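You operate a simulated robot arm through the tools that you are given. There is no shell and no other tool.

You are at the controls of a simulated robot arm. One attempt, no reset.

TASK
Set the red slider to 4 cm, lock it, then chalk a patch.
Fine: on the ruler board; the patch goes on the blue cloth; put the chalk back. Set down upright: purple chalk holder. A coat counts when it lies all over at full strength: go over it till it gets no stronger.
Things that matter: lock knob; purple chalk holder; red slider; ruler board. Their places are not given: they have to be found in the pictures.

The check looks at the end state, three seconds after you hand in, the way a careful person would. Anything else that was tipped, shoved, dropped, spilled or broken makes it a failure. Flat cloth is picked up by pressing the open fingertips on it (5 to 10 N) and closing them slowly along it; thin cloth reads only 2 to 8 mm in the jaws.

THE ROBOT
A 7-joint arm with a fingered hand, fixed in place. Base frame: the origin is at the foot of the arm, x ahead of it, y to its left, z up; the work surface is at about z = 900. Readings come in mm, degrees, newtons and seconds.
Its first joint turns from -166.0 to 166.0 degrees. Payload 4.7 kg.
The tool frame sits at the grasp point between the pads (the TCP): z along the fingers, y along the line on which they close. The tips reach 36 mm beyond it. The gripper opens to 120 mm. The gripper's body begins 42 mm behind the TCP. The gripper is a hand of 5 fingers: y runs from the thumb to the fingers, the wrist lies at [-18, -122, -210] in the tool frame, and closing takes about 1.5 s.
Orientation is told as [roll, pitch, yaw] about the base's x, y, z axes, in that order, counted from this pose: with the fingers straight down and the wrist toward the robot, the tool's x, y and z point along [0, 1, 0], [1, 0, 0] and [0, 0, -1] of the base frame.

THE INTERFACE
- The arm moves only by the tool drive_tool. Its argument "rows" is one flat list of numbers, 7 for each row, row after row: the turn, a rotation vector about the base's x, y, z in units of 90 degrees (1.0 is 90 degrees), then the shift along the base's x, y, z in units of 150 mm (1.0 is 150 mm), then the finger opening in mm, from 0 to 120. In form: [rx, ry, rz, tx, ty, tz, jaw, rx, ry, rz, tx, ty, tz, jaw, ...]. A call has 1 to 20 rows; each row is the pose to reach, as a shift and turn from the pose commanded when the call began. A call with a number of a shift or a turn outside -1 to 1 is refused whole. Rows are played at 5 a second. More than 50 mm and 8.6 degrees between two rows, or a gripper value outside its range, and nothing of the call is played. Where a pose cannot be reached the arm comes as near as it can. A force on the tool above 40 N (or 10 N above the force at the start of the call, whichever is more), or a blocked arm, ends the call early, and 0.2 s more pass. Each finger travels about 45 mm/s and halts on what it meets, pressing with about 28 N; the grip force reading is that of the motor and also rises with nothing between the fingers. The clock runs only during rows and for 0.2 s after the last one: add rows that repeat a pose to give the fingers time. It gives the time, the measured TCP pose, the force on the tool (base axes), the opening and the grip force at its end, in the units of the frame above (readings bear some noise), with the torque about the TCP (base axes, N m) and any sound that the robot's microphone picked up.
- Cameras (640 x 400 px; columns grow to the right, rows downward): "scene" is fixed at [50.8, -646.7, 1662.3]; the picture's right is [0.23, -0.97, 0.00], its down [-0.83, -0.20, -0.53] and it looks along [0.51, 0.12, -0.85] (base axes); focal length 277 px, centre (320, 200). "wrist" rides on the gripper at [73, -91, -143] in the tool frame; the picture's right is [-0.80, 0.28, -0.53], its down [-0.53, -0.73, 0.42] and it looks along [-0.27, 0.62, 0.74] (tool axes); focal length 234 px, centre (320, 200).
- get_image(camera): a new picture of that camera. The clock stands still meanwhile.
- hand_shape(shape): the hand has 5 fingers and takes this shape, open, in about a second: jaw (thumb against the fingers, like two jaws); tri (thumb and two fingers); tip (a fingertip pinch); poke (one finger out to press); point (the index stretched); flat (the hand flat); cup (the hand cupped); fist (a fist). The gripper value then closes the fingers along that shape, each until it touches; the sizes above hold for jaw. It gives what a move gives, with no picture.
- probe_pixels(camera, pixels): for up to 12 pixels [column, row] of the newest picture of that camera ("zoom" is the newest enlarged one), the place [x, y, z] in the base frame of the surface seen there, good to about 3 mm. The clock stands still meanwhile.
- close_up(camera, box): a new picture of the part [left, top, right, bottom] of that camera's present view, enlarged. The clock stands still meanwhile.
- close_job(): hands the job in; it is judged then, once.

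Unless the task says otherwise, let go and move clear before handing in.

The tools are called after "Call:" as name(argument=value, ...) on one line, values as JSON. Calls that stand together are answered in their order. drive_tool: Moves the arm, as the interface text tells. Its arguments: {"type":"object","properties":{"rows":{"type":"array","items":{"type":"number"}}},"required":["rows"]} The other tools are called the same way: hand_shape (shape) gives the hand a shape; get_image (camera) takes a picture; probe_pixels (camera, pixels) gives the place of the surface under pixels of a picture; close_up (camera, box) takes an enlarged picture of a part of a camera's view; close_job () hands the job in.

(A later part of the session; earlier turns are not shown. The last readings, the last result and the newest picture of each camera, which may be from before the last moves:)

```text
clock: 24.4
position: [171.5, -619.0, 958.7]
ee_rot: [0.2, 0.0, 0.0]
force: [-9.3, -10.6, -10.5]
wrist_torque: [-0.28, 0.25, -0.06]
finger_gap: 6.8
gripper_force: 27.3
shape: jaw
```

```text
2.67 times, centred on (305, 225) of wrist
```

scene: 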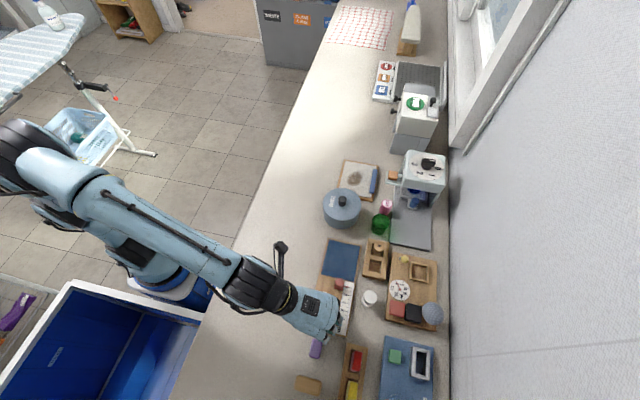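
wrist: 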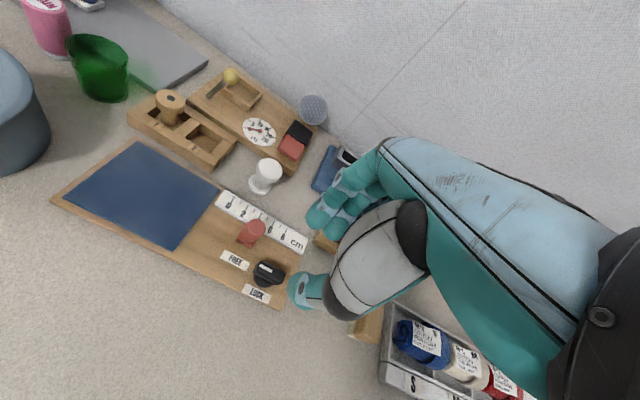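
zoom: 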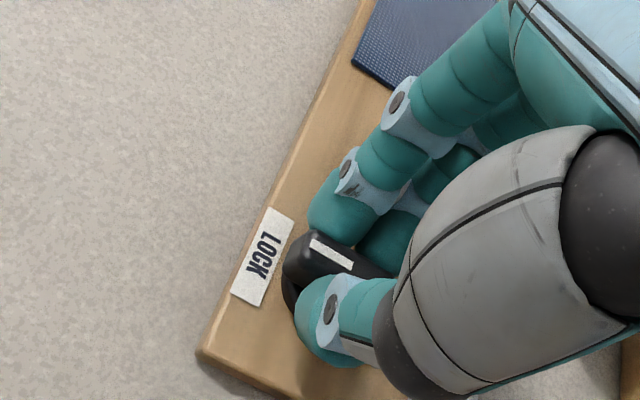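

The knob now points toward LOCK. I'll release, rise, and verify the knob and slider.

Call:
drive_tool(rows=[0, 0, 0, 0, 0, 0, 15, 0, 0, 0, 0, 0, 0, 30, 0, 0, 0, 0, 0, 0, 36, 0, 0, 0, 0, 0, 0.1, 36, 0, 0, 0, 0, 0, 0.3, 36, 0, 0, 0, 0, 0, 0.5, 40, 0, 0, 0, 0, 0, 0.6, 40])

Call:
close_up(camera="wrist", box=[220, 180, 350, 310])

```text
clock: 26.0
position: [170.6, -617.1, 1050.1]
ee_rot: [0.1, 0.0, 0.0]
force: [0.4, 0.9, 0.0]
wrist_torque: [0.01, 0.03, 0.0]
finger_gap: 39.6
gripper_force: 0.0
shape: jaw
```

```text
3.08 times, centred on (285, 245) of wrist
```

zoom: 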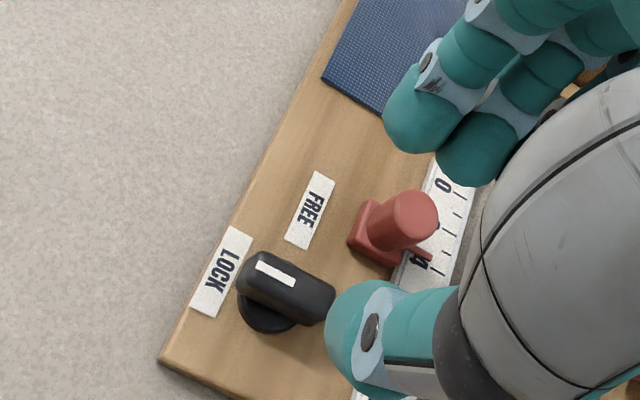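

The knob's line points at LOCK and the slider pointer is still at 4. Next I'll move above the purple holder with yaw −90°, so the hand closes across its 20 mm width.

Call:
drive_tool(rows=[0, 0, -0.083, -0.1, 0, 0.1, 50, 0, 0, -0.167, -0.2, 0, 0.1, 60, 0, 0, -0.25, -0.3, -0.02, 0.1, 60, 0, 0, -0.333, -0.4, -0.04, 0.1, 60, 0, 0, -0.417, -0.5, -0.06, 0.1, 60, 0, 0, -0.5, -0.515, -0.06, 0.1, 60, 0, 0, -0.583, -0.515, -0.06, 0.1, 60, 0, 0, -0.667, -0.515, -0.06, 0.1, 60, 0, 0, -0.75, -0.515, -0.06, 0.1, 60, 0, 0, -0.833, -0.515, -0.06, 0.1, 60, 0, 0, -0.917, -0.515, -0.06, 0.1, 60, 0, 0, -1.0, -0.515, -0.06, 0.1, 60, 0, 0, -1.0, -0.515, -0.06, 0.1, 60])

Call:
get_image(camera="wrist")

Call:
close_up(camera="wrist", box=[220, 190, 340, 320])

Call:
close_up(camera="scene", box=[320, 265, 364, 325])

```text
clock: 28.8
position: [94.3, -627.0, 1063.7]
ee_rot: [0.0, 0.0, -90.2]
force: [-0.5, -0.4, 0.4]
wrist_torque: [0.01, 0.04, 0.0]
finger_gap: 59.5
gripper_force: 0.0
shape: jaw
```

```text
taken
```

wrist: 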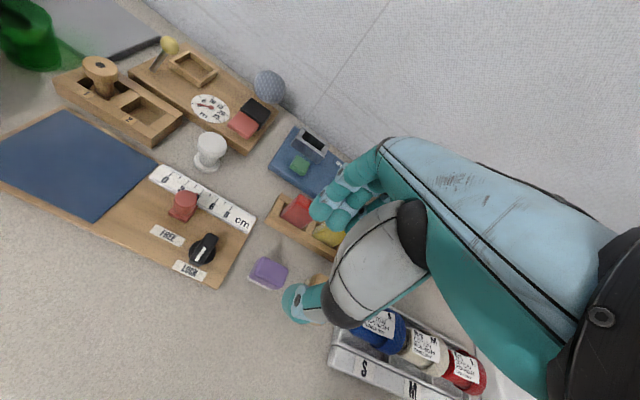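

```text
3.08 times, centred on (280, 255) of wrist
```

zoom: 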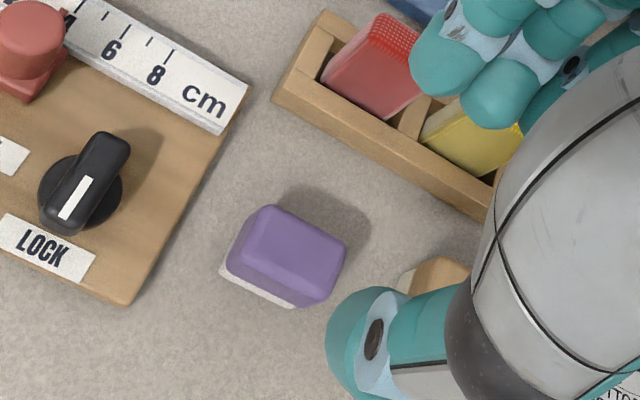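

```text
6.67 times, centred on (342, 295) of scene
```

zoom: 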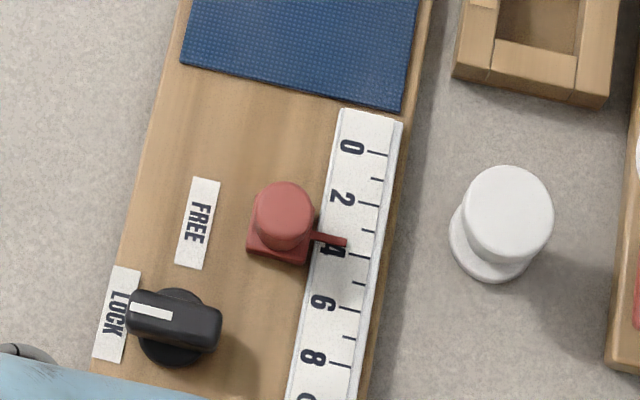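

The holder is a purple block on a white chalk base at (270,255) of the zoom, and the knob points at LOCK. I'll probe the holder corners and the red/yellow tray nearby for clearance.

Call:
probe_pixels(camera="wrist", pixels=[[264, 260], [252, 275], [288, 268], [278, 283], [270, 270], [250, 281], [273, 291], [272, 222], [300, 241], [325, 254], [295, 210], [320, 235]])

```text
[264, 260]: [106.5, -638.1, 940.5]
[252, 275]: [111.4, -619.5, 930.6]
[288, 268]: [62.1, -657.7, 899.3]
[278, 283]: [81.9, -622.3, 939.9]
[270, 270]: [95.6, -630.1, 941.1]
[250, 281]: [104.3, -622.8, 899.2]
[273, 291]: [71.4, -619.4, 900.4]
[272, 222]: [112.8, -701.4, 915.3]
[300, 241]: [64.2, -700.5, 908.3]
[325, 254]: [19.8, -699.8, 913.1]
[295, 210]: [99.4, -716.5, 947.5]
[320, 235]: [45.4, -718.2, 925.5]
```

The tray wall is at y≈−700, which is clear. I also need the tan block's place, near scene (308,384), because the ring and little fingers reach that way.

Call:
close_up(camera="scene", box=[280, 330, 360, 400])

Call:
get_image(camera="scene")

Call:
probe_pixels(camera="scene", pixels=[[296, 377], [300, 376], [312, 377], [320, 381], [320, 392], [308, 385]])

```text
5.71 times, centred on (320, 365) of scene
```

zoom: 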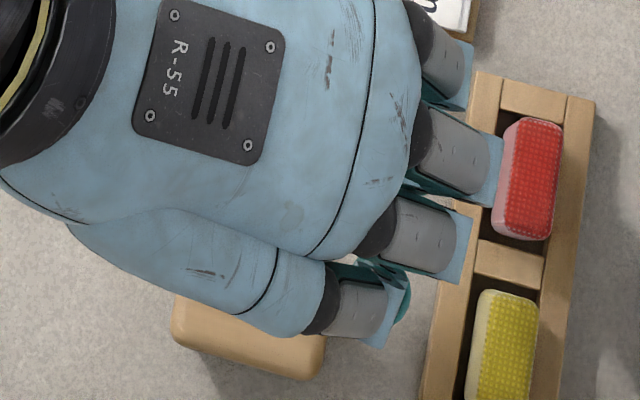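

```text
taken
```

scene: 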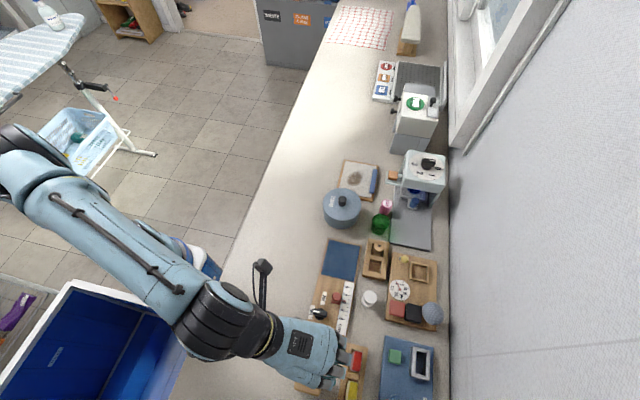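

```text
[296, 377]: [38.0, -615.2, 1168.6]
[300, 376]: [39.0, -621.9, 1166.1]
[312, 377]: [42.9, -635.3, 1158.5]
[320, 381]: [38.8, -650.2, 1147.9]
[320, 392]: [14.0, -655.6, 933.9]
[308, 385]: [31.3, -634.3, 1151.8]
```

The tan block's near side is at x≈32 with its top near z 935, so the little finger in the jaw shape would come within millimetres of it. I'll try the tri shape, which should keep the ring and little fingers folded.

Call:
hand_shape(shape="tri")

Call:
get_image(camera="wrist")

Call:
close_up(camera="scene", box=[280, 310, 380, 400])

```text
clock: 29.7
position: [94.4, -628.0, 1064.4]
ee_rot: [-0.1, 0.0, -90.0]
force: [-0.2, 0.3, -0.5]
wrist_torque: [-0.01, 0.01, 0.0]
finger_gap: 119.7
gripper_force: 0.0
shape: tri
```

```text
taken
```

wrist: 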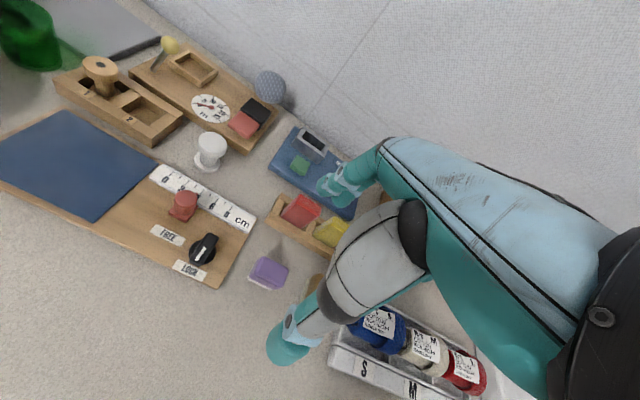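

```text
4.44 times, centred on (330, 355) of scene
```

zoom: 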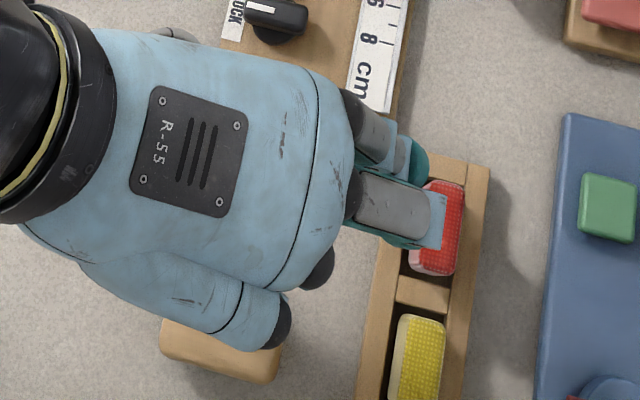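

In tri shape only the thumb, index and middle fingers are out. I'll bring the opening to 55 mm and come partway down to look.

Call:
drive_tool(rows=[0, 0, 0, 0, 0, 0, 90, 0, 0, 0, 0, 0, 0, 70, 0, 0, 0, 0, 0, 0, 55, 0, 0, 0, 0, 0, -0.1, 55, 0, 0, 0, 0, 0, -0.3, 55, 0, 0, 0, 0, 0, -0.4, 55, 0, 0, 0, 0, 0, -0.4, 55])

Call:
close_up(camera="wrist", box=[230, 170, 390, 330])

Call:
close_up(camera="scene", box=[280, 310, 380, 400])

```text
clock: 31.3
position: [93.3, -625.8, 1005.9]
ee_rot: [-0.1, 0.0, -90.0]
force: [-1.0, -0.2, 0.1]
wrist_torque: [0.02, 0.02, -0.01]
finger_gap: 55.9
gripper_force: 0.1
shape: tri
```

```text
2.50 times, centred on (310, 250) of wrist
```

zoom: 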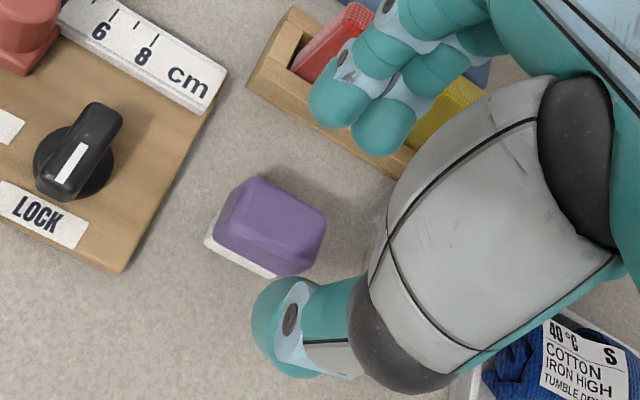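

```text
4.44 times, centred on (330, 355) of scene
```

zoom: 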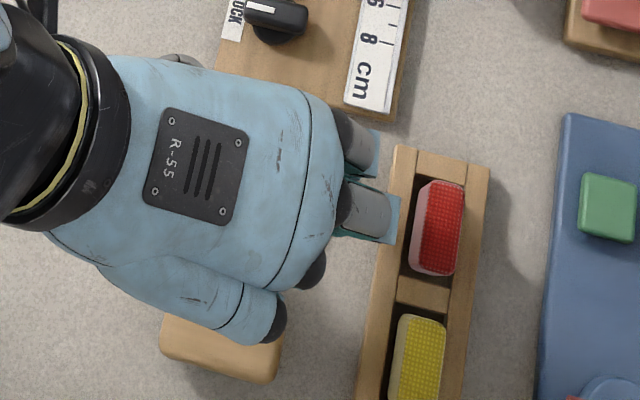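

The holder is between the thumb and two fingers, and the tray is clear. I'll lower to tips at z≈915.

Call:
drive_tool(rows=[0, 0, 0, 0, 0, -0.1, 55, 0, 0, 0, 0, 0, -0.2, 55, 0, 0, 0, 0, 0, -0.3, 55, 0, 0, 0, 0, 0, -0.365, 55, 0, 0, 0, 0, 0, -0.365, 55])

Call:
close_up(camera="wrist", box=[230, 170, 390, 330])

```text
clock: 32.5
position: [93.8, -627.2, 950.6]
ee_rot: [-0.1, 0.0, -90.0]
force: [0.2, -0.5, -0.2]
wrist_torque: [0.02, -0.02, 0.01]
finger_gap: 55.3
gripper_force: 0.0
shape: tri
```

```text
2.50 times, centred on (310, 250) of wrist
```

zoom: 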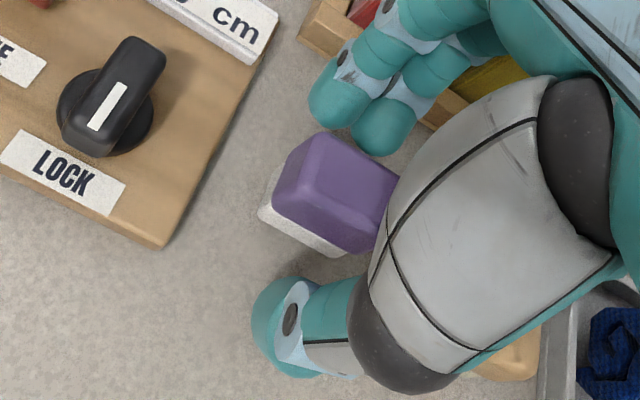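

The holder is centred between the thumb and fingers. I'll close gently in stages.

Call:
drive_tool(rows=[0, 0, 0, 0, 0, 0, 45, 0, 0, 0, 0, 0, 0, 35, 0, 0, 0, 0, 0, 0, 26, 0, 0, 0, 0, 0, 0, 20, 0, 0, 0, 0, 0, 0, 14, 0, 0, 0, 0, 0, 0, 8, 0, 0, 0, 0, 0, 0, 5, 0, 0, 0, 0, 0, 0, 5])

Call:
close_up(camera="wrist", box=[230, 170, 390, 330])

```text
clock: 34.3
position: [94.0, -628.4, 949.8]
ee_rot: [0.0, 0.1, -89.9]
force: [0.2, 0.6, 0.6]
wrist_torque: [0.01, 0.0, -0.02]
finger_gap: 21.1
gripper_force: 27.4
shape: tri
```

```text
2.50 times, centred on (310, 250) of wrist
```

zoom: 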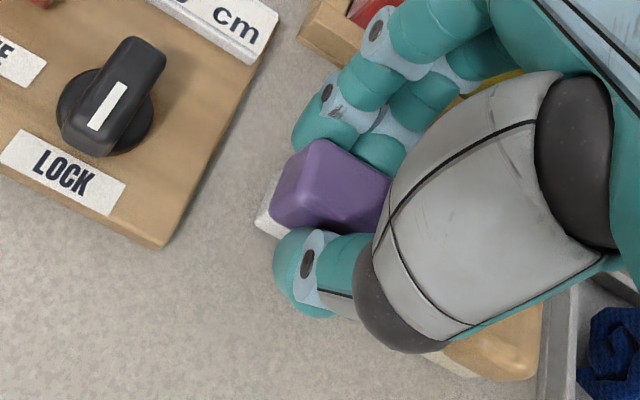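

The holder is gripped (gap 21 mm, 27 N). I'll lift it straight up 80 mm and check the hold.

Call:
drive_tool(rows=[0, 0, 0, 0, 0, 0.05, 5, 0, 0, 0, 0, 0, 0.15, 5, 0, 0, 0, 0, 0, 0.3, 5, 0, 0, 0, 0, 0, 0.45, 5, 0, 0, 0, 0, 0, 0.55, 5, 0, 0, 0, 0, 0, 0.55, 5])

Call:
get_image(camera="wrist")

Call:
close_up(camera="wrist", box=[250, 180, 370, 300])

```text
clock: 35.7
position: [95.1, -627.1, 1030.7]
ee_rot: [0.0, 0.0, -90.0]
force: [0.0, 0.4, -0.3]
wrist_torque: [-0.01, 0.06, -0.01]
finger_gap: 20.7
gripper_force: 28.0
shape: tri
```

```text
taken
```

wrist: 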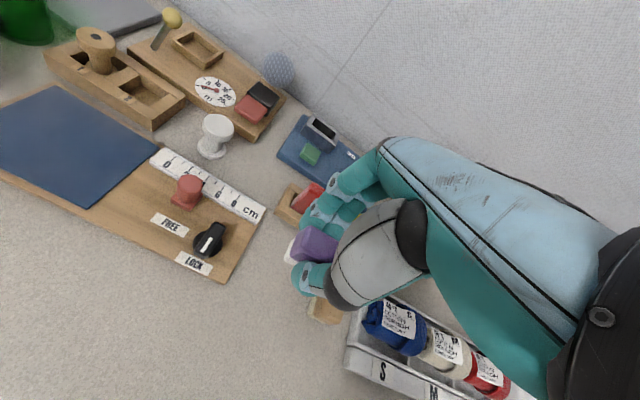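

```text
3.33 times, centred on (310, 240) of wrist
```

zoom: 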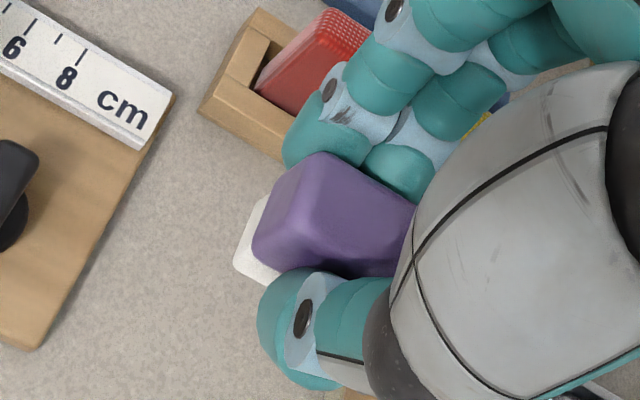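

The holder is held firmly and level. I'll carry it over the board toward the cloth at a safe height.

Call:
drive_tool(rows=[0, 0, 0, 0.2, -0.02, 0.05, 5, 0, 0, 0, 0.4, -0.05, 0.05, 5, 0, 0, 0, 0.6, -0.08, 0.05, 5, 0, 0, 0, 0.8, -0.1, 0.05, 5, 0, 0, 0, 1.0, -0.115, 0.05, 5, 0, 0, 0, 1.0, -0.115, 0.05, 5])

Call:
get_image(camera="wrist")

Call:
get_image(camera="scene")

```text
clock: 37.1
position: [244.0, -643.9, 1037.9]
ee_rot: [0.0, 0.0, -90.0]
force: [-0.9, 0.1, -1.4]
wrist_torque: [0.01, 0.01, 0.03]
finger_gap: 21.0
gripper_force: 28.3
shape: tri
```

```text
taken
```

wrist: 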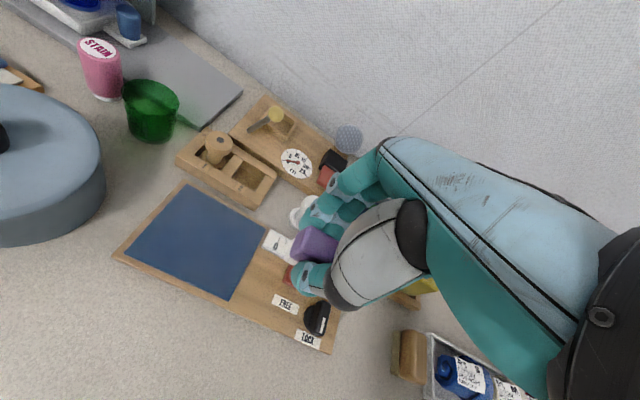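

```text
taken
```

scene: 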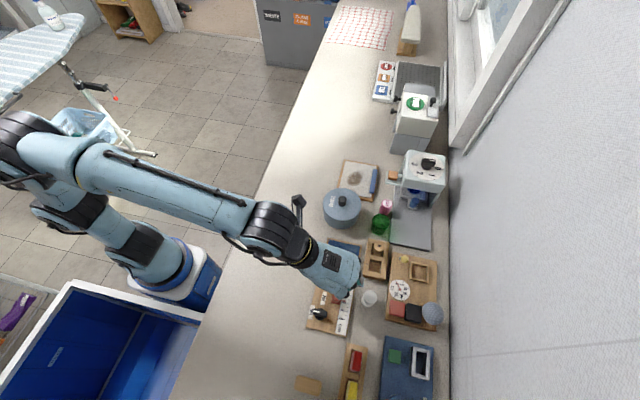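

The whole cloth shows in the wrist view at (125–268, 184–300), with the pot at the left edge. I'll take a close-up and probe the cloth corners and the pot.

Call:
probe_pixels(camera="wrist", pixels=[[103, 180], [60, 235], [100, 150], [70, 110], [20, 140], [175, 160], [220, 190], [263, 205]])

Call:
close_up(camera="wrist", box=[105, 170, 285, 310])

```text
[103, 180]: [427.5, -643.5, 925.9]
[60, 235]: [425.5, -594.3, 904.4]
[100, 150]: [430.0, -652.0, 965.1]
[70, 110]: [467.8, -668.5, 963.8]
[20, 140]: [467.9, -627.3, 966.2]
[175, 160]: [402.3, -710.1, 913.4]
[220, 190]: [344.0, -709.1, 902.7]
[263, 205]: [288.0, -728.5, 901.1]
```

```text
2.86 times, centred on (195, 240) of wrist
```

zoom: 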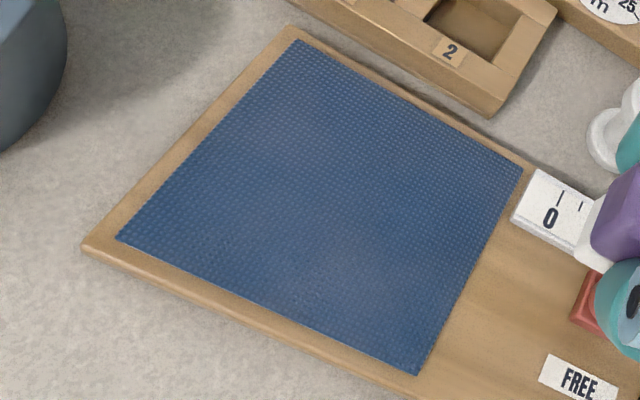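

Call:
probe_pixels(camera="zoom", pixels=[[297, 44], [120, 240], [417, 371], [520, 167], [200, 150], [270, 310], [470, 270], [410, 105], [320, 200], [293, 27], [85, 245], [490, 108]])

```text
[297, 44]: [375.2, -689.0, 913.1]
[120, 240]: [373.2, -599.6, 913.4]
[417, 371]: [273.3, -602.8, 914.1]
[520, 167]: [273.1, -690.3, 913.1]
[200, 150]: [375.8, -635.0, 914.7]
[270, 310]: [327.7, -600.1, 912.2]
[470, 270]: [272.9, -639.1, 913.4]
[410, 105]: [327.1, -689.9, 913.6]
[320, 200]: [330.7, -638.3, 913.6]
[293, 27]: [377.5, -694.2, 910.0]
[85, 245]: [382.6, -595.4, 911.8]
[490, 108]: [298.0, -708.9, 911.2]
```

The cloth spans x 272–375 and y −600 to −690 at z≈913. At yaw −90° the fingers would come close to the reel tray on the far side (y≤−709), so I'll carry the holder to the cloth centre and turn back to yaw 0 for the chalking.

Call:
drive_tool(rows=[0, 0, 0.083, 0.1, 0, 0, 5, 0, 0, 0.167, 0.2, 0, 0, 5, 0, 0, 0.25, 0.3, 0, 0, 5, 0, 0, 0.333, 0.4, 0, 0, 5, 0, 0, 0.417, 0.5, 0, 0, 5, 0, 0, 0.5, 0.53, -0.007, 0, 5, 0, 0, 0.583, 0.53, -0.007, 0, 5, 0, 0, 0.667, 0.53, -0.007, 0, 5, 0, 0, 0.75, 0.53, -0.007, 0, 5, 0, 0, 0.833, 0.53, -0.007, 0, 5, 0, 0, 0.917, 0.53, -0.007, 0, 5, 0, 0, 1.0, 0.53, -0.007, 0, 5, 0, 0, 1.0, 0.53, -0.007, 0, 5])

Call:
get_image(camera="wrist")

Call:
get_image(camera="scene")

Call:
close_up(camera="wrist", box=[240, 180, 370, 310])

```text
clock: 39.9
position: [322.9, -644.3, 1038.2]
ee_rot: [-0.1, 0.0, 0.1]
force: [0.3, 0.9, -0.6]
wrist_torque: [-0.01, 0.01, 0.01]
finger_gap: 20.9
gripper_force: 27.9
shape: tri
```

```text
taken
```

wrist: 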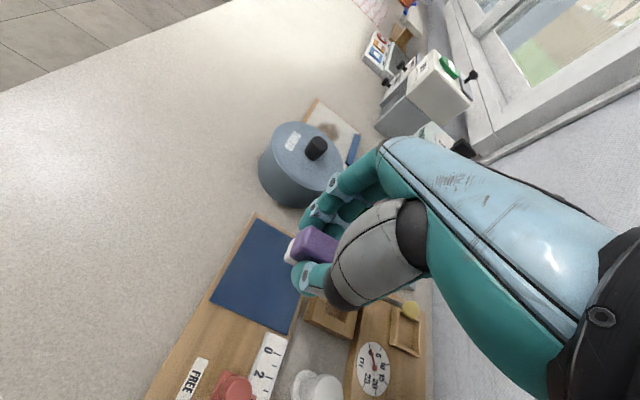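

```text
taken
```

scene: 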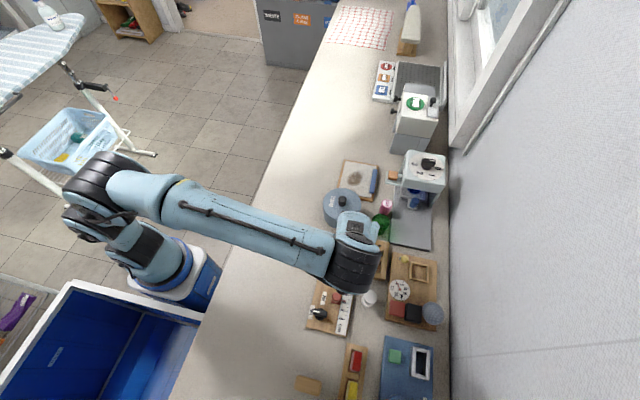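

```text
3.08 times, centred on (305, 245) of wrist
```

zoom: 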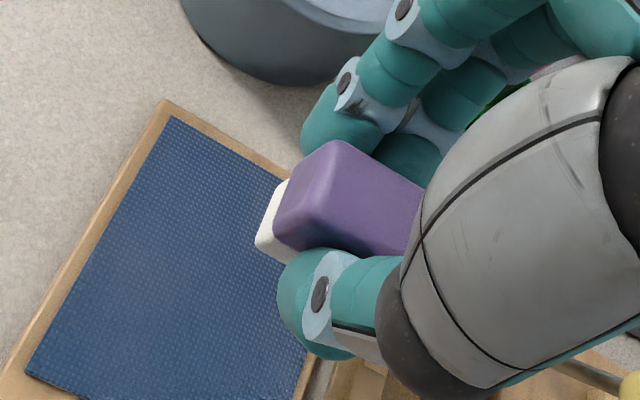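

The holder is held over the cloth centre. At yaw 0 the knuckles face the pot, so I'll probe the pot rim and lid and the fingers' outer sides to judge the clearance.

Call:
probe_pixels(camera="wrist", pixels=[[280, 185], [300, 172], [320, 180], [315, 150], [290, 200], [325, 192], [335, 185], [350, 172], [362, 160], [375, 150], [310, 215], [340, 168]])

Call:
probe_pixels(camera="scene", pixels=[[341, 228], [342, 222], [330, 222], [341, 215], [355, 215], [365, 225], [352, 218], [345, 200]])

```text
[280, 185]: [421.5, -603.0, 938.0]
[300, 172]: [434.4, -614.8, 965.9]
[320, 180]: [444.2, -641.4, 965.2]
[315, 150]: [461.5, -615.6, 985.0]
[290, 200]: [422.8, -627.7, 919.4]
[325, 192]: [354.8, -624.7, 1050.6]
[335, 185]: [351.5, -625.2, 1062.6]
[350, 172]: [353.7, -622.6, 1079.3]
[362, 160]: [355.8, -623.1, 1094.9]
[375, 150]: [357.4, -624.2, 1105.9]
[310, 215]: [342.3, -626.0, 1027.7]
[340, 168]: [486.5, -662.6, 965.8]
```

```text
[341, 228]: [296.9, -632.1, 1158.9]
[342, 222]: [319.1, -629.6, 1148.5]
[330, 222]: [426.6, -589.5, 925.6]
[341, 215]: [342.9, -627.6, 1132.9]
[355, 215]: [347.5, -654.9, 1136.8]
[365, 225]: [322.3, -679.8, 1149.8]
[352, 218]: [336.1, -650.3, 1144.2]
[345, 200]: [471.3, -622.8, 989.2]
```

The fingers' outer side stays within about 45 mm of the grip, leaving over 10 mm to the pot even at the far edge. I'll lower the chalk close to the cloth.

Call:
drive_tool(rows=[0, 0, 0, 0, 0, -0.15, 5, 0, 0, 0, 0, 0, -0.3, 5, 0, 0, 0, 0, 0, -0.42, 5, 0, 0, 0, 0, 0, -0.46, 5, 0, 0, 0, 0, 0, -0.48, 5, 0, 0, 0, 0, 0, -0.493, 5, 0, 0, 0, 0, 0, -0.493, 5])

Call:
close_up(camera="wrist", box=[240, 180, 370, 310])

```text
clock: 41.5
position: [322.5, -644.5, 964.8]
ee_rot: [0.1, 0.0, 0.0]
force: [0.7, 0.3, 0.1]
wrist_torque: [-0.03, 0.02, -0.01]
finger_gap: 20.7
gripper_force: 28.7
shape: tri
```

```text
3.08 times, centred on (305, 245) of wrist
```

zoom: 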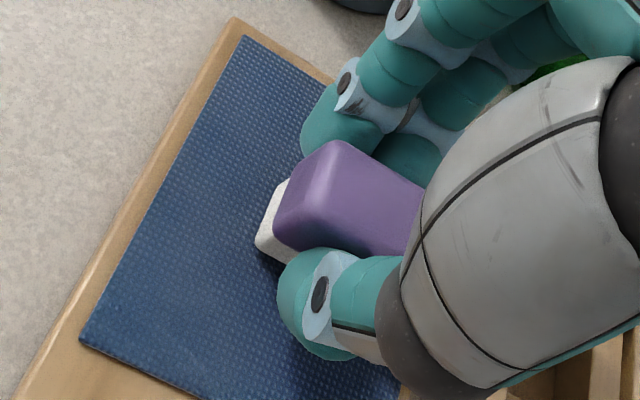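

No contact yet at z 964.8 (force ≈0). I'll creep down a further 2 mm.

Call:
drive_tool(rows=[0, 0, 0, 0, 0, -0.007, 5, 0, 0, 0, 0, 0, -0.013, 5, 0, 0, 0, 0, 0, -0.013, 5])

```text
clock: 42.3
position: [322.3, -645.3, 963.8]
ee_rot: [0.0, 0.1, 0.0]
force: [-0.4, -0.1, -0.3]
wrist_torque: [-0.07, 0.0, 0.0]
finger_gap: 21.0
gripper_force: 28.1
shape: tri
```

Call:
drive_tool(rows=[0, 0, 0, 0, 0, -0.007, 5, 0, 0, 0, 0, 0, -0.013, 5, 0, 0, 0, 0, 0, -0.013, 5])

```text
clock: 43.1
position: [322.9, -644.8, 961.1]
ee_rot: [0.1, 0.0, 0.0]
force: [-0.3, 0.9, 4.3]
wrist_torque: [-0.01, -0.04, 0.03]
finger_gap: 21.1
gripper_force: 27.4
shape: tri
```

Contact: 4.3 N upward at z 961. I'll press slightly more and rub one pass along x at y −645, then look at how strong the mark is.

Call:
drive_tool(rows=[0, 0, 0, 0.05, 0, -0.003, 5, 0, 0, 0, 0.1, 0, -0.003, 5, 0, 0, 0, 0.15, 0, -0.003, 5, 0, 0, 0, 0.2, 0, -0.003, 5, 0, 0, 0, 0.25, 0, -0.003, 5, 0, 0, 0, 0.28, 0, -0.003, 5, 0, 0, 0, 0.25, 0, -0.003, 5, 0, 0, 0, 0.2, 0, -0.003, 5, 0, 0, 0, 0.15, 0, -0.003, 5, 0, 0, 0, 0.1, 0, -0.003, 5, 0, 0, 0, 0.05, 0, -0.003, 5, 0, 0, 0, 0.0, 0, -0.003, 5])

Call:
get_image(camera="wrist")

Call:
close_up(camera="wrist", box=[220, 160, 370, 330])

```text
clock: 45.7
position: [323.4, -645.9, 962.2]
ee_rot: [-0.1, 0.1, 0.1]
force: [4.3, 0.4, 12.8]
wrist_torque: [0.05, -0.19, -0.02]
finger_gap: 21.4
gripper_force: 27.6
shape: tri
```

```text
taken
```

wrist: 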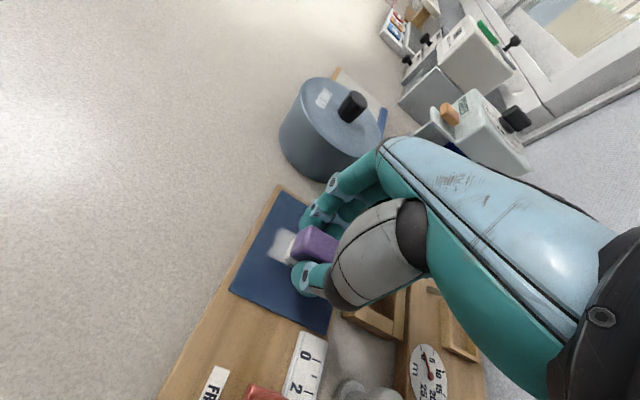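

```text
2.35 times, centred on (295, 245) of wrist
```

zoom: 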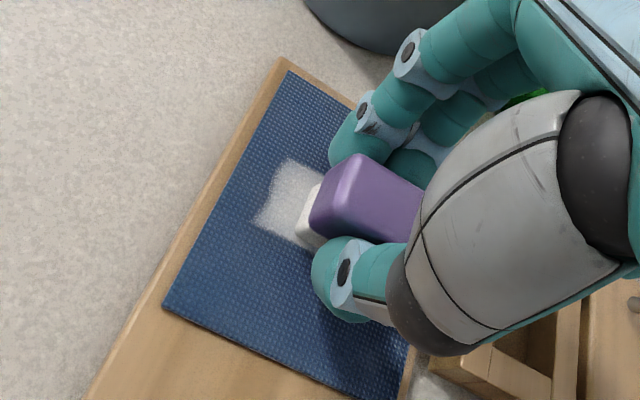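

The rub left a white patch at (255–320,160–240) in the zoom. I'll probe its extent to calibrate where the chalk really touches.

Call:
probe_pixels(camera="zoom", pixels=[[285, 160], [258, 222], [300, 248], [275, 190], [320, 165], [288, 75], [165, 305], [405, 350], [340, 100], [308, 240], [325, 180]])

```text
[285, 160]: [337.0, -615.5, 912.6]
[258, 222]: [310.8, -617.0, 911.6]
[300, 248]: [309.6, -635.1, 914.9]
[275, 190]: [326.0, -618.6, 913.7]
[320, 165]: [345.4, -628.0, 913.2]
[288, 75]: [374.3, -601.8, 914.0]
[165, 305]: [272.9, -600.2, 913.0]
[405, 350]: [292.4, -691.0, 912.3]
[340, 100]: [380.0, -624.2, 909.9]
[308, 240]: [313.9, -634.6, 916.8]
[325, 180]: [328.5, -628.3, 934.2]
```

The mark doesn't match the footprint I expected: its edge is at y≈−615 and x 310–345. I'll lift the chalk to see the whole mark.

Call:
drive_tool(rows=[0, 0, 0, 0, 0, 0.05, 5, 0, 0, 0, 0, 0, 0.2, 5, 0, 0, 0, 0, 0, 0.4, 5, 0, 0, 0, 0, 0, 0.6, 5, 0, 0, 0, -0.2, 0, 0.7, 5, 0, 0, 0, -0.4, 0, 0.7, 5, 0, 0, 0, -0.6, 0, 0.7, 5, 0, 0, 0, -0.6, 0, 0.7, 5])

Call:
get_image(camera="wrist")

Call:
close_up(camera="wrist", box=[220, 130, 370, 280])

Call:
close_up(camera="scene", box=[310, 230, 370, 300])

```text
clock: 47.5
position: [230.9, -645.9, 1065.7]
ee_rot: [-0.1, 0.0, 0.0]
force: [0.2, 0.2, 0.0]
wrist_torque: [-0.02, -0.02, -0.01]
finger_gap: 21.6
gripper_force: 28.3
shape: tri
```

```text
taken
```

wrist: 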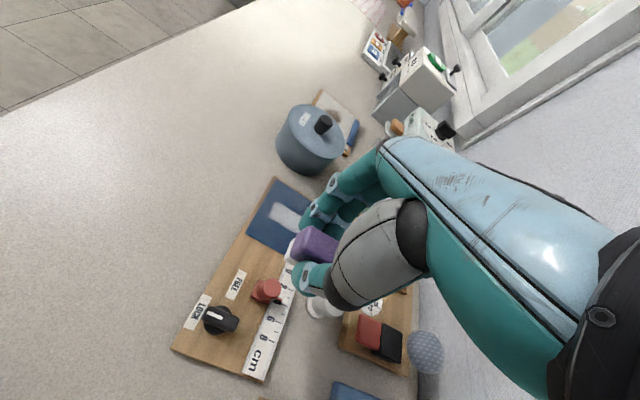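

```text
2.67 times, centred on (295, 205) of wrist
```

zoom: 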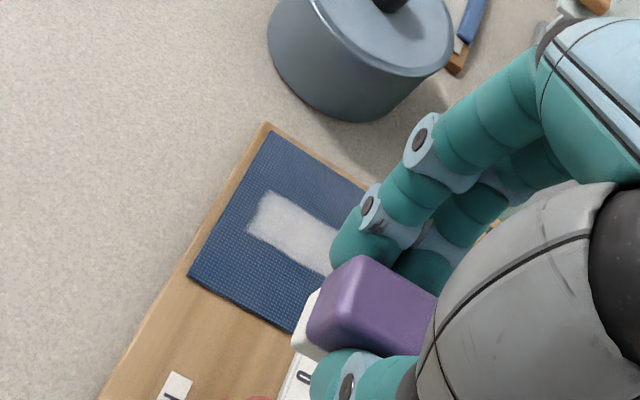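

```text
5.71 times, centred on (340, 265) of scene
```

zoom: 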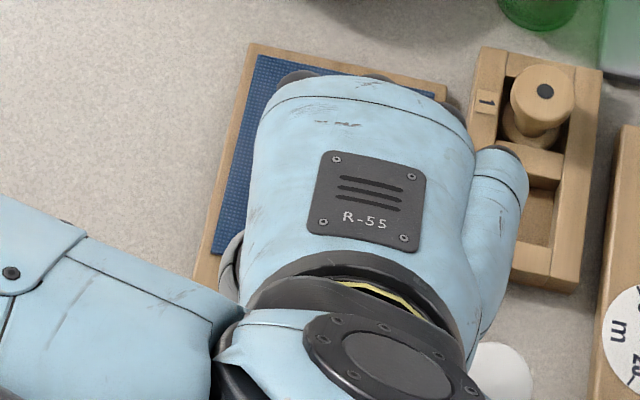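

The mark is a band about 30 mm wide in x and long in y. I'll move the hand away toward the robot to see it fully with the scene camera.

Call:
drive_tool(rows=[0, 0, 0, -0.2, 0.2, 0.1, 5, 0, 0, 0, -0.4, 0.4, 0.1, 5, 0, 0, 0, -0.6, 0.6, 0.1, 5, 0, 0, 0, -0.75, 0.8, 0.1, 5, 0, 0, 0, -0.75, 1.0, 0.1, 5, 0, 0, 0, -0.75, 1.0, 0.1, 5])

Call:
get_image(camera="scene")

Call:
close_up(camera="scene", box=[315, 232, 369, 286])

```text
clock: 48.9
position: [120.8, -495.4, 1079.9]
ee_rot: [0.0, 0.1, 0.0]
force: [0.1, -1.3, -1.0]
wrist_torque: [0.0, -0.01, 0.0]
finger_gap: 21.3
gripper_force: 27.8
shape: tri
```

```text
taken
```

scene: 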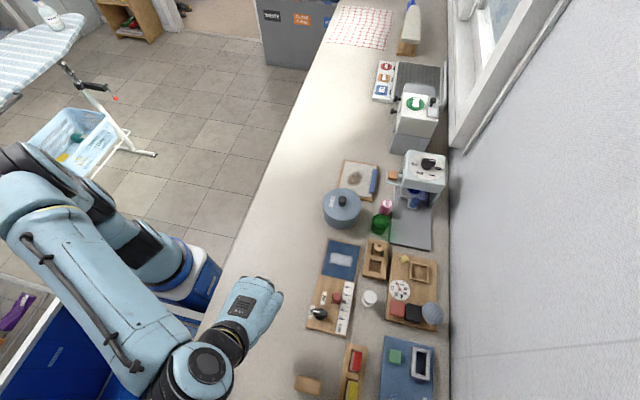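

```text
7.41 times, centred on (342, 259) of scene
```

zoom: 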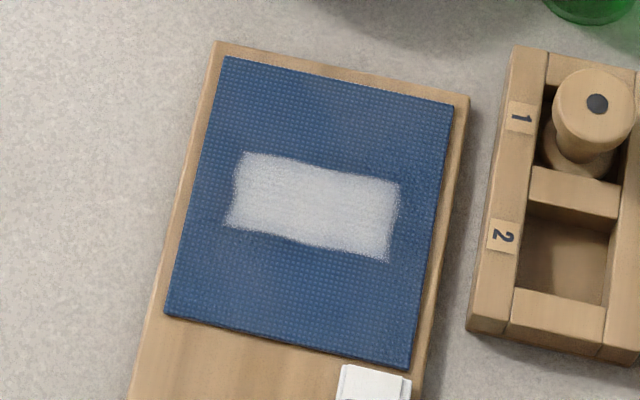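

A clean rectangular patch shows near the cloth centre, at (226–400,153–262) in the zoom. I'll probe its corners.

Call:
probe_pixels(camera="zoom", pixels=[[243, 154], [399, 184], [386, 261], [227, 226], [312, 205], [225, 58], [453, 105], [408, 367], [167, 314]])

Call:
close_up(camera="scene", box=[327, 249, 357, 271])

```text
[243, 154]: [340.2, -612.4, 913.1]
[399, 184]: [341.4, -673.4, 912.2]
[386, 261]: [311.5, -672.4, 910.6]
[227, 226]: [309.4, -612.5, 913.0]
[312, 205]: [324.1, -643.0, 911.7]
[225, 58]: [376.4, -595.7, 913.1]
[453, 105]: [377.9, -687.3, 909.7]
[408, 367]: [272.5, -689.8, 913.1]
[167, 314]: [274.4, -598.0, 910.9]
```

```text
16.00 times, centred on (342, 260) of scene
```

zoom: 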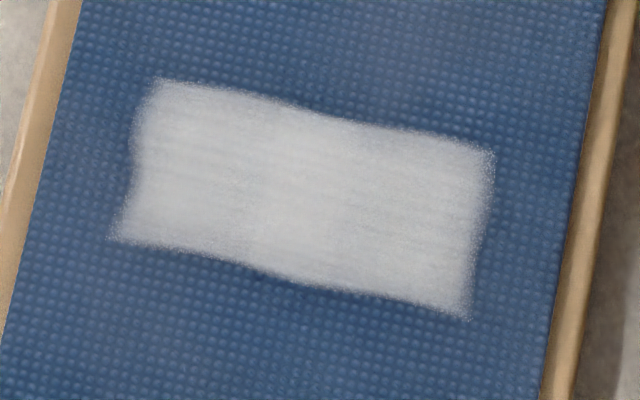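

The patch spans x 310–341 and y −612 to −673, and it looks like a set area at the cloth centre. I'll go back and rub over all of it repeatedly until it stops getting stronger.

Call:
drive_tool(rows=[0, 0, 0, 0, -0.2, 0, 5, 0, 0, 0, 0.15, -0.4, 0, 5, 0, 0, 0, 0.35, -0.6, 0, 5, 0, 0, 0, 0.55, -0.8, 0, 5, 0, 0, 0, 0.75, -0.98, 0, 5, 0, 0, 0, 1.0, -0.98, -0.1, 5, 0, 0, 0, 1.0, -0.98, -0.1, 5])

Call:
drive_tool(rows=[0, 0, 0, 0.2, 0, 0, 5, 0, 0, 0, 0.36, 0, -0.2, 5, 0, 0, 0, 0.36, 0, -0.4, 5, 0, 0, 0, 0.36, 0, -0.55, 5, 0, 0, 0, 0.36, 0, -0.62, 5, 0, 0, 0, 0.36, 0, -0.65, 5, 0, 0, 0, 0.36, 0, -0.67, 5, 0, 0, 0, 0.36, 0, -0.67, 5])

```text
clock: 50.5
position: [273.0, -643.4, 1064.5]
ee_rot: [0.0, 0.1, 0.0]
force: [-0.2, -1.0, 0.2]
wrist_torque: [-0.01, 0.0, -0.01]
finger_gap: 21.2
gripper_force: 27.5
shape: tri
```

```text
clock: 52.3
position: [324.5, -643.5, 964.9]
ee_rot: [-0.1, 0.0, 0.0]
force: [0.0, 0.5, -1.1]
wrist_torque: [0.01, 0.03, -0.01]
finger_gap: 21.4
gripper_force: 28.3
shape: tri
```

Hovering at z 964.9 over the patch centre. I'll lower to light contact.

Call:
drive_tool(rows=[0, 0, 0, 0, 0, -0.01, 5, 0, 0, 0, 0, 0, -0.02, 5, 0, 0, 0, 0, 0, -0.025, 5, 0, 0, 0, 0, 0, -0.025, 5])

```text
clock: 53.3
position: [325.2, -642.7, 961.4]
ee_rot: [-0.1, 0.0, -0.1]
force: [-0.5, -0.8, 10.1]
wrist_torque: [0.01, -0.01, -0.02]
finger_gap: 21.3
gripper_force: 27.7
shape: tri
```

Contact force is 10 N. I'll rub strokes along y at three x positions, covering the whole patch.

Call:
drive_tool(rows=[0, 0, 0, -0.067, 0, 0, 5, 0, 0, 0, -0.067, 0.07, 0, 5, 0, 0, 0, -0.067, 0.14, 0, 5, 0, 0, 0, -0.067, 0.07, 0, 5, 0, 0, 0, -0.067, 0, 0, 5, 0, 0, 0, -0.067, -0.07, 0, 5, 0, 0, 0, -0.067, -0.14, 0, 5, 0, 0, 0, 0, -0.14, 0, 5, 0, 0, 0, 0, -0.07, 0, 5, 0, 0, 0, 0, 0, 0, 5, 0, 0, 0, 0, 0.07, 0, 5, 0, 0, 0, 0, 0.14, 0, 5, 0, 0, 0, 0.067, 0.14, 0, 5, 0, 0, 0, 0.067, 0.07, 0, 5, 0, 0, 0, 0.067, 0, 0, 5, 0, 0, 0, 0.067, -0.07, 0, 5, 0, 0, 0, 0.067, -0.14, 0, 5, 0, 0, 0, 0.033, -0.07, 0, 5, 0, 0, 0, 0, 0, 0, 5, 0, 0, 0, 0, 0, 0, 5])

Call:
close_up(camera="wrist", box=[220, 160, 370, 330])

```text
clock: 57.5
position: [324.9, -643.5, 961.1]
ee_rot: [0.1, -0.1, 0.1]
force: [-0.2, -0.7, -0.5]
wrist_torque: [-0.03, 0.0, 0.01]
finger_gap: 21.5
gripper_force: 27.9
shape: tri
```

```text
2.35 times, centred on (295, 245) of wrist
```

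zoom: 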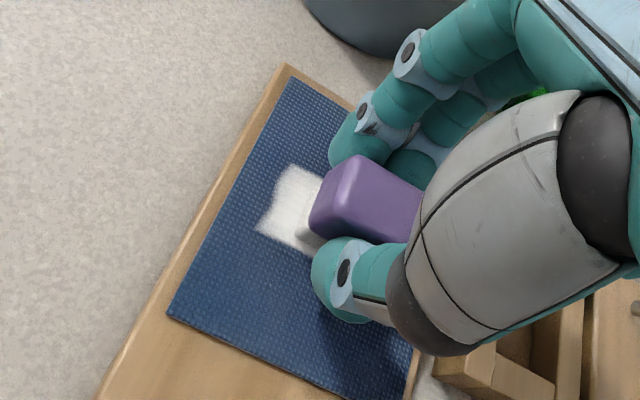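

The patch is whiter now, but the force dropped to 0, so contact was lost at the end. I'll press down again a little at a time.

Call:
drive_tool(rows=[0, 0, 0, 0, 0, -0.004, 5, 0, 0, 0, 0, 0, -0.007, 5, 0, 0, 0, 0, 0, -0.007, 5])

```text
clock: 58.3
position: [325.3, -642.6, 962.4]
ee_rot: [0.0, 0.0, 0.0]
force: [-0.7, -1.9, 5.3]
wrist_torque: [-0.03, 0.02, -0.01]
finger_gap: 21.5
gripper_force: 28.4
shape: tri
```

Contact is back at 5.3 N. I'll press slightly more and repeat the strokes, covering the patch edges as well.

Call:
drive_tool(rows=[0, 0, 0, -0.067, 0, -0.003, 5, 0, 0, 0, -0.067, 0.07, -0.003, 5, 0, 0, 0, -0.067, 0.14, -0.003, 5, 0, 0, 0, -0.067, 0.07, -0.003, 5, 0, 0, 0, -0.067, 0, -0.003, 5, 0, 0, 0, -0.067, -0.07, -0.003, 5, 0, 0, 0, -0.067, -0.14, -0.003, 5, 0, 0, 0, 0, -0.14, -0.004, 5, 0, 0, 0, 0, -0.07, -0.004, 5, 0, 0, 0, 0, 0, -0.004, 5, 0, 0, 0, 0, 0.07, -0.004, 5, 0, 0, 0, 0, 0.14, -0.004, 5, 0, 0, 0, 0.067, 0.14, -0.005, 5, 0, 0, 0, 0.067, 0.07, -0.005, 5, 0, 0, 0, 0.067, 0, -0.005, 5, 0, 0, 0, 0.067, -0.07, -0.005, 5, 0, 0, 0, 0.067, -0.14, -0.005, 5, 0, 0, 0, 0.033, -0.07, -0.005, 5, 0, 0, 0, 0, 0, -0.005, 5, 0, 0, 0, 0, 0, -0.005, 5])

Call:
close_up(camera="wrist", box=[220, 160, 370, 330])

```text
clock: 62.5
position: [323.9, -640.5, 959.8]
ee_rot: [-0.1, 0.0, 0.0]
force: [2.5, -5.4, 21.8]
wrist_torque: [-0.14, -0.09, -0.05]
finger_gap: 23.4
gripper_force: 28.2
shape: tri
```

```text
2.35 times, centred on (295, 245) of wrist
```

zoom: 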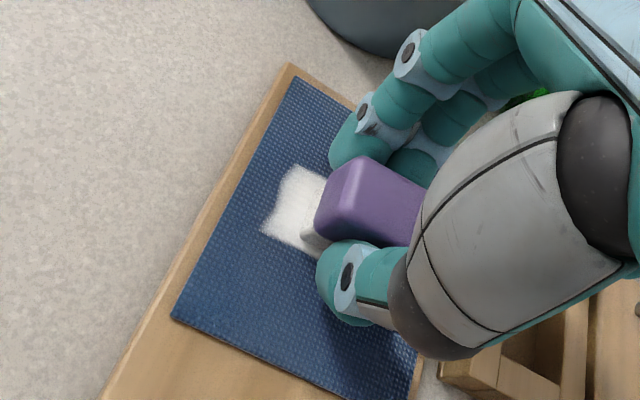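

Force is now 21.8 N and the gap reads 23.4, so I'll stop pressing, lift up and check the holder, the patch and the board.

Call:
drive_tool(rows=[0, 0, 0, 0, 0, 0.02, 5, 0, 0, 0, 0, 0, 0.1, 5, 0, 0, 0, 0, 0, 0.3, 5, 0, 0, 0, 0, 0, 0.5, 5, 0, 0, 0, -0.2, 0, 0.7, 5, 0, 0, 0, -0.4, 0, 0.75, 5, 0, 0, 0, -0.6, 0, 0.75, 5, 0, 0, 0, -0.8, 0.1, 0.75, 5, 0, 0, 0, -0.9, 0.3, 0.75, 5, 0, 0, 0, -1.0, 0.5, 0.75, 5, 0, 0, 0, -1.0, 0.7, 0.75, 5, 0, 0, 0, -1.0, 0.9, 0.75, 5, 0, 0, 0, -1.0, 1.0, 0.75, 5])

Call:
get_image(camera="scene")

Call:
close_up(camera="scene", box=[327, 249, 357, 271])

Call:
close_up(camera="wrist", box=[250, 180, 370, 300])

Call:
close_up(camera="scene", box=[300, 232, 380, 345])

```text
clock: 65.3
position: [173.6, -491.9, 1070.8]
ee_rot: [-0.1, -0.1, 0.0]
force: [-0.3, -0.1, -1.2]
wrist_torque: [0.02, -0.02, -0.01]
finger_gap: 22.4
gripper_force: 27.8
shape: tri
```

```text
taken
```

scene: 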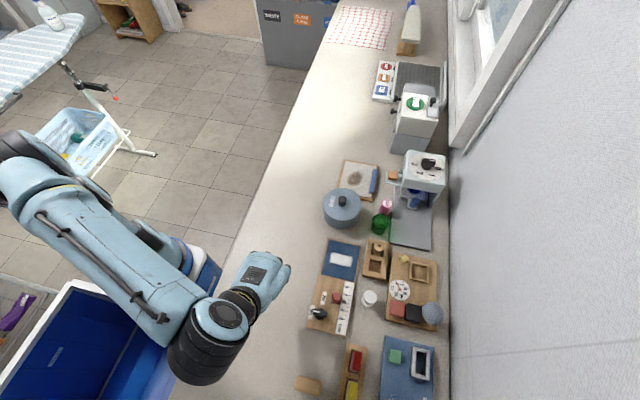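

```text
16.00 times, centred on (342, 260) of scene
```

zoom: 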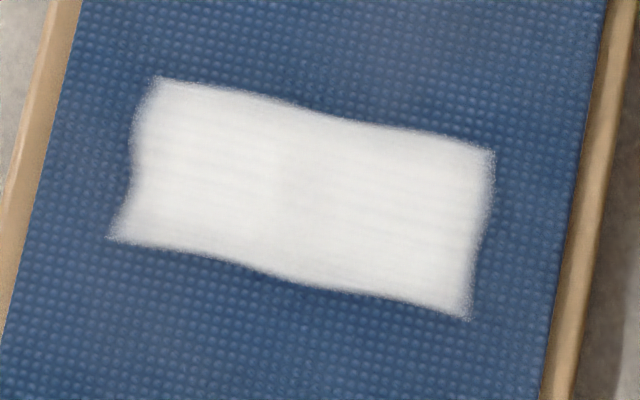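

```text
3.33 times, centred on (310, 240) of wrist
```

zoom: 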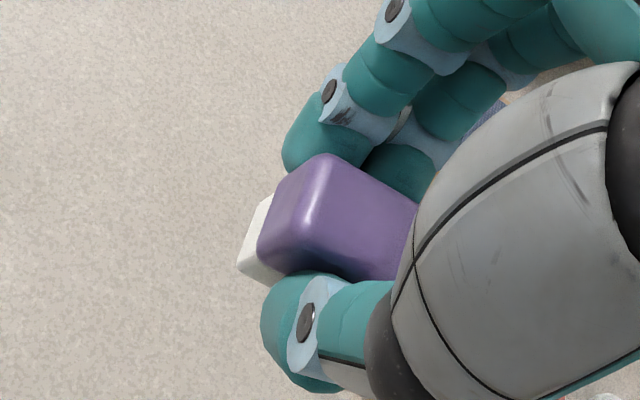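

```text
3.54 times, centred on (340, 288) of scene
```

zoom: 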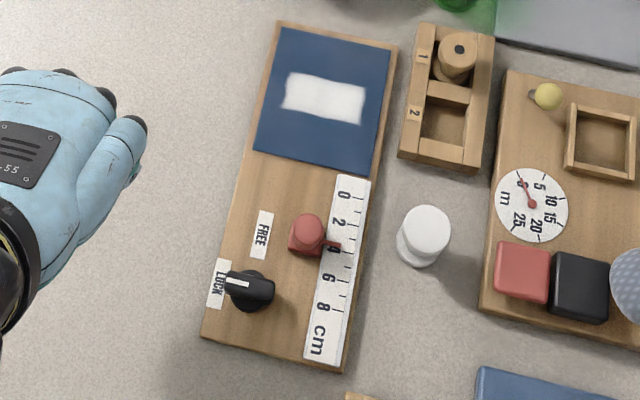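

The patch is much stronger and the board hasn't moved. I'll do another full pass and compare, to be sure it no longer strengthens.

Call:
drive_tool(rows=[0, 0, 0, 0, -0.2, 0, 5, 0, 0, 0, 0, -0.4, 0, 5, 0, 0, 0, 0.1, -0.6, 0, 5, 0, 0, 0, 0.3, -0.8, 0, 5, 0, 0, 0, 0.5, -1.0, 0, 5, 0, 0, 0, 0.7, -1.0, -0.1, 5, 0, 0, 0, 0.9, -1.0, -0.2, 5, 0, 0, 0, 1.0, -1.0, -0.4, 5, 0, 0, 0, 1.0, -1.0, -0.6, 5, 0, 0, 0, 1.0, -1.0, -0.68, 5, 0, 0, 0, 1.0, -1.0, -0.71, 5, 0, 0, 0, 1.0, -1.0, -0.71, 5])

Call:
drive_tool(rows=[0, 0, 0, 0, 0, -0.007, 5, 0, 0, 0, 0, 0, -0.014, 5, 0, 0, 0, 0, 0, -0.014, 5])

```text
clock: 67.9
position: [324.5, -642.1, 964.3]
ee_rot: [0.1, 0.0, 0.0]
force: [-0.2, 0.3, -0.6]
wrist_torque: [-0.01, -0.03, 0.0]
finger_gap: 22.5
gripper_force: 28.2
shape: tri
```

```text
clock: 68.7
position: [324.0, -642.7, 963.2]
ee_rot: [0.0, 0.1, 0.0]
force: [0.3, 0.8, -0.5]
wrist_torque: [-0.01, -0.04, 0.02]
finger_gap: 22.1
gripper_force: 28.2
shape: tri
```

Call:
drive_tool(rows=[0, 0, 0, 0, 0, -0.007, 5, 0, 0, 0, 0, 0, -0.012, 5, 0, 0, 0, 0, 0, -0.012, 5])

```text
clock: 69.5
position: [323.9, -641.6, 961.5]
ee_rot: [0.0, -0.1, 0.1]
force: [-0.1, -0.2, -1.9]
wrist_torque: [0.02, -0.01, -0.02]
finger_gap: 22.4
gripper_force: 28.4
shape: tri
```

Call:
drive_tool(rows=[0, 0, 0, 0, 0, -0.005, 5, 0, 0, 0, 0, 0, -0.01, 5, 0, 0, 0, 0, 0, -0.01, 5])

```text
clock: 70.3
position: [325.8, -641.8, 960.7]
ee_rot: [-0.1, 0.0, -0.1]
force: [-2.1, 1.3, 6.0]
wrist_torque: [-0.02, -0.01, -0.02]
finger_gap: 22.4
gripper_force: 28.5
shape: tri
```

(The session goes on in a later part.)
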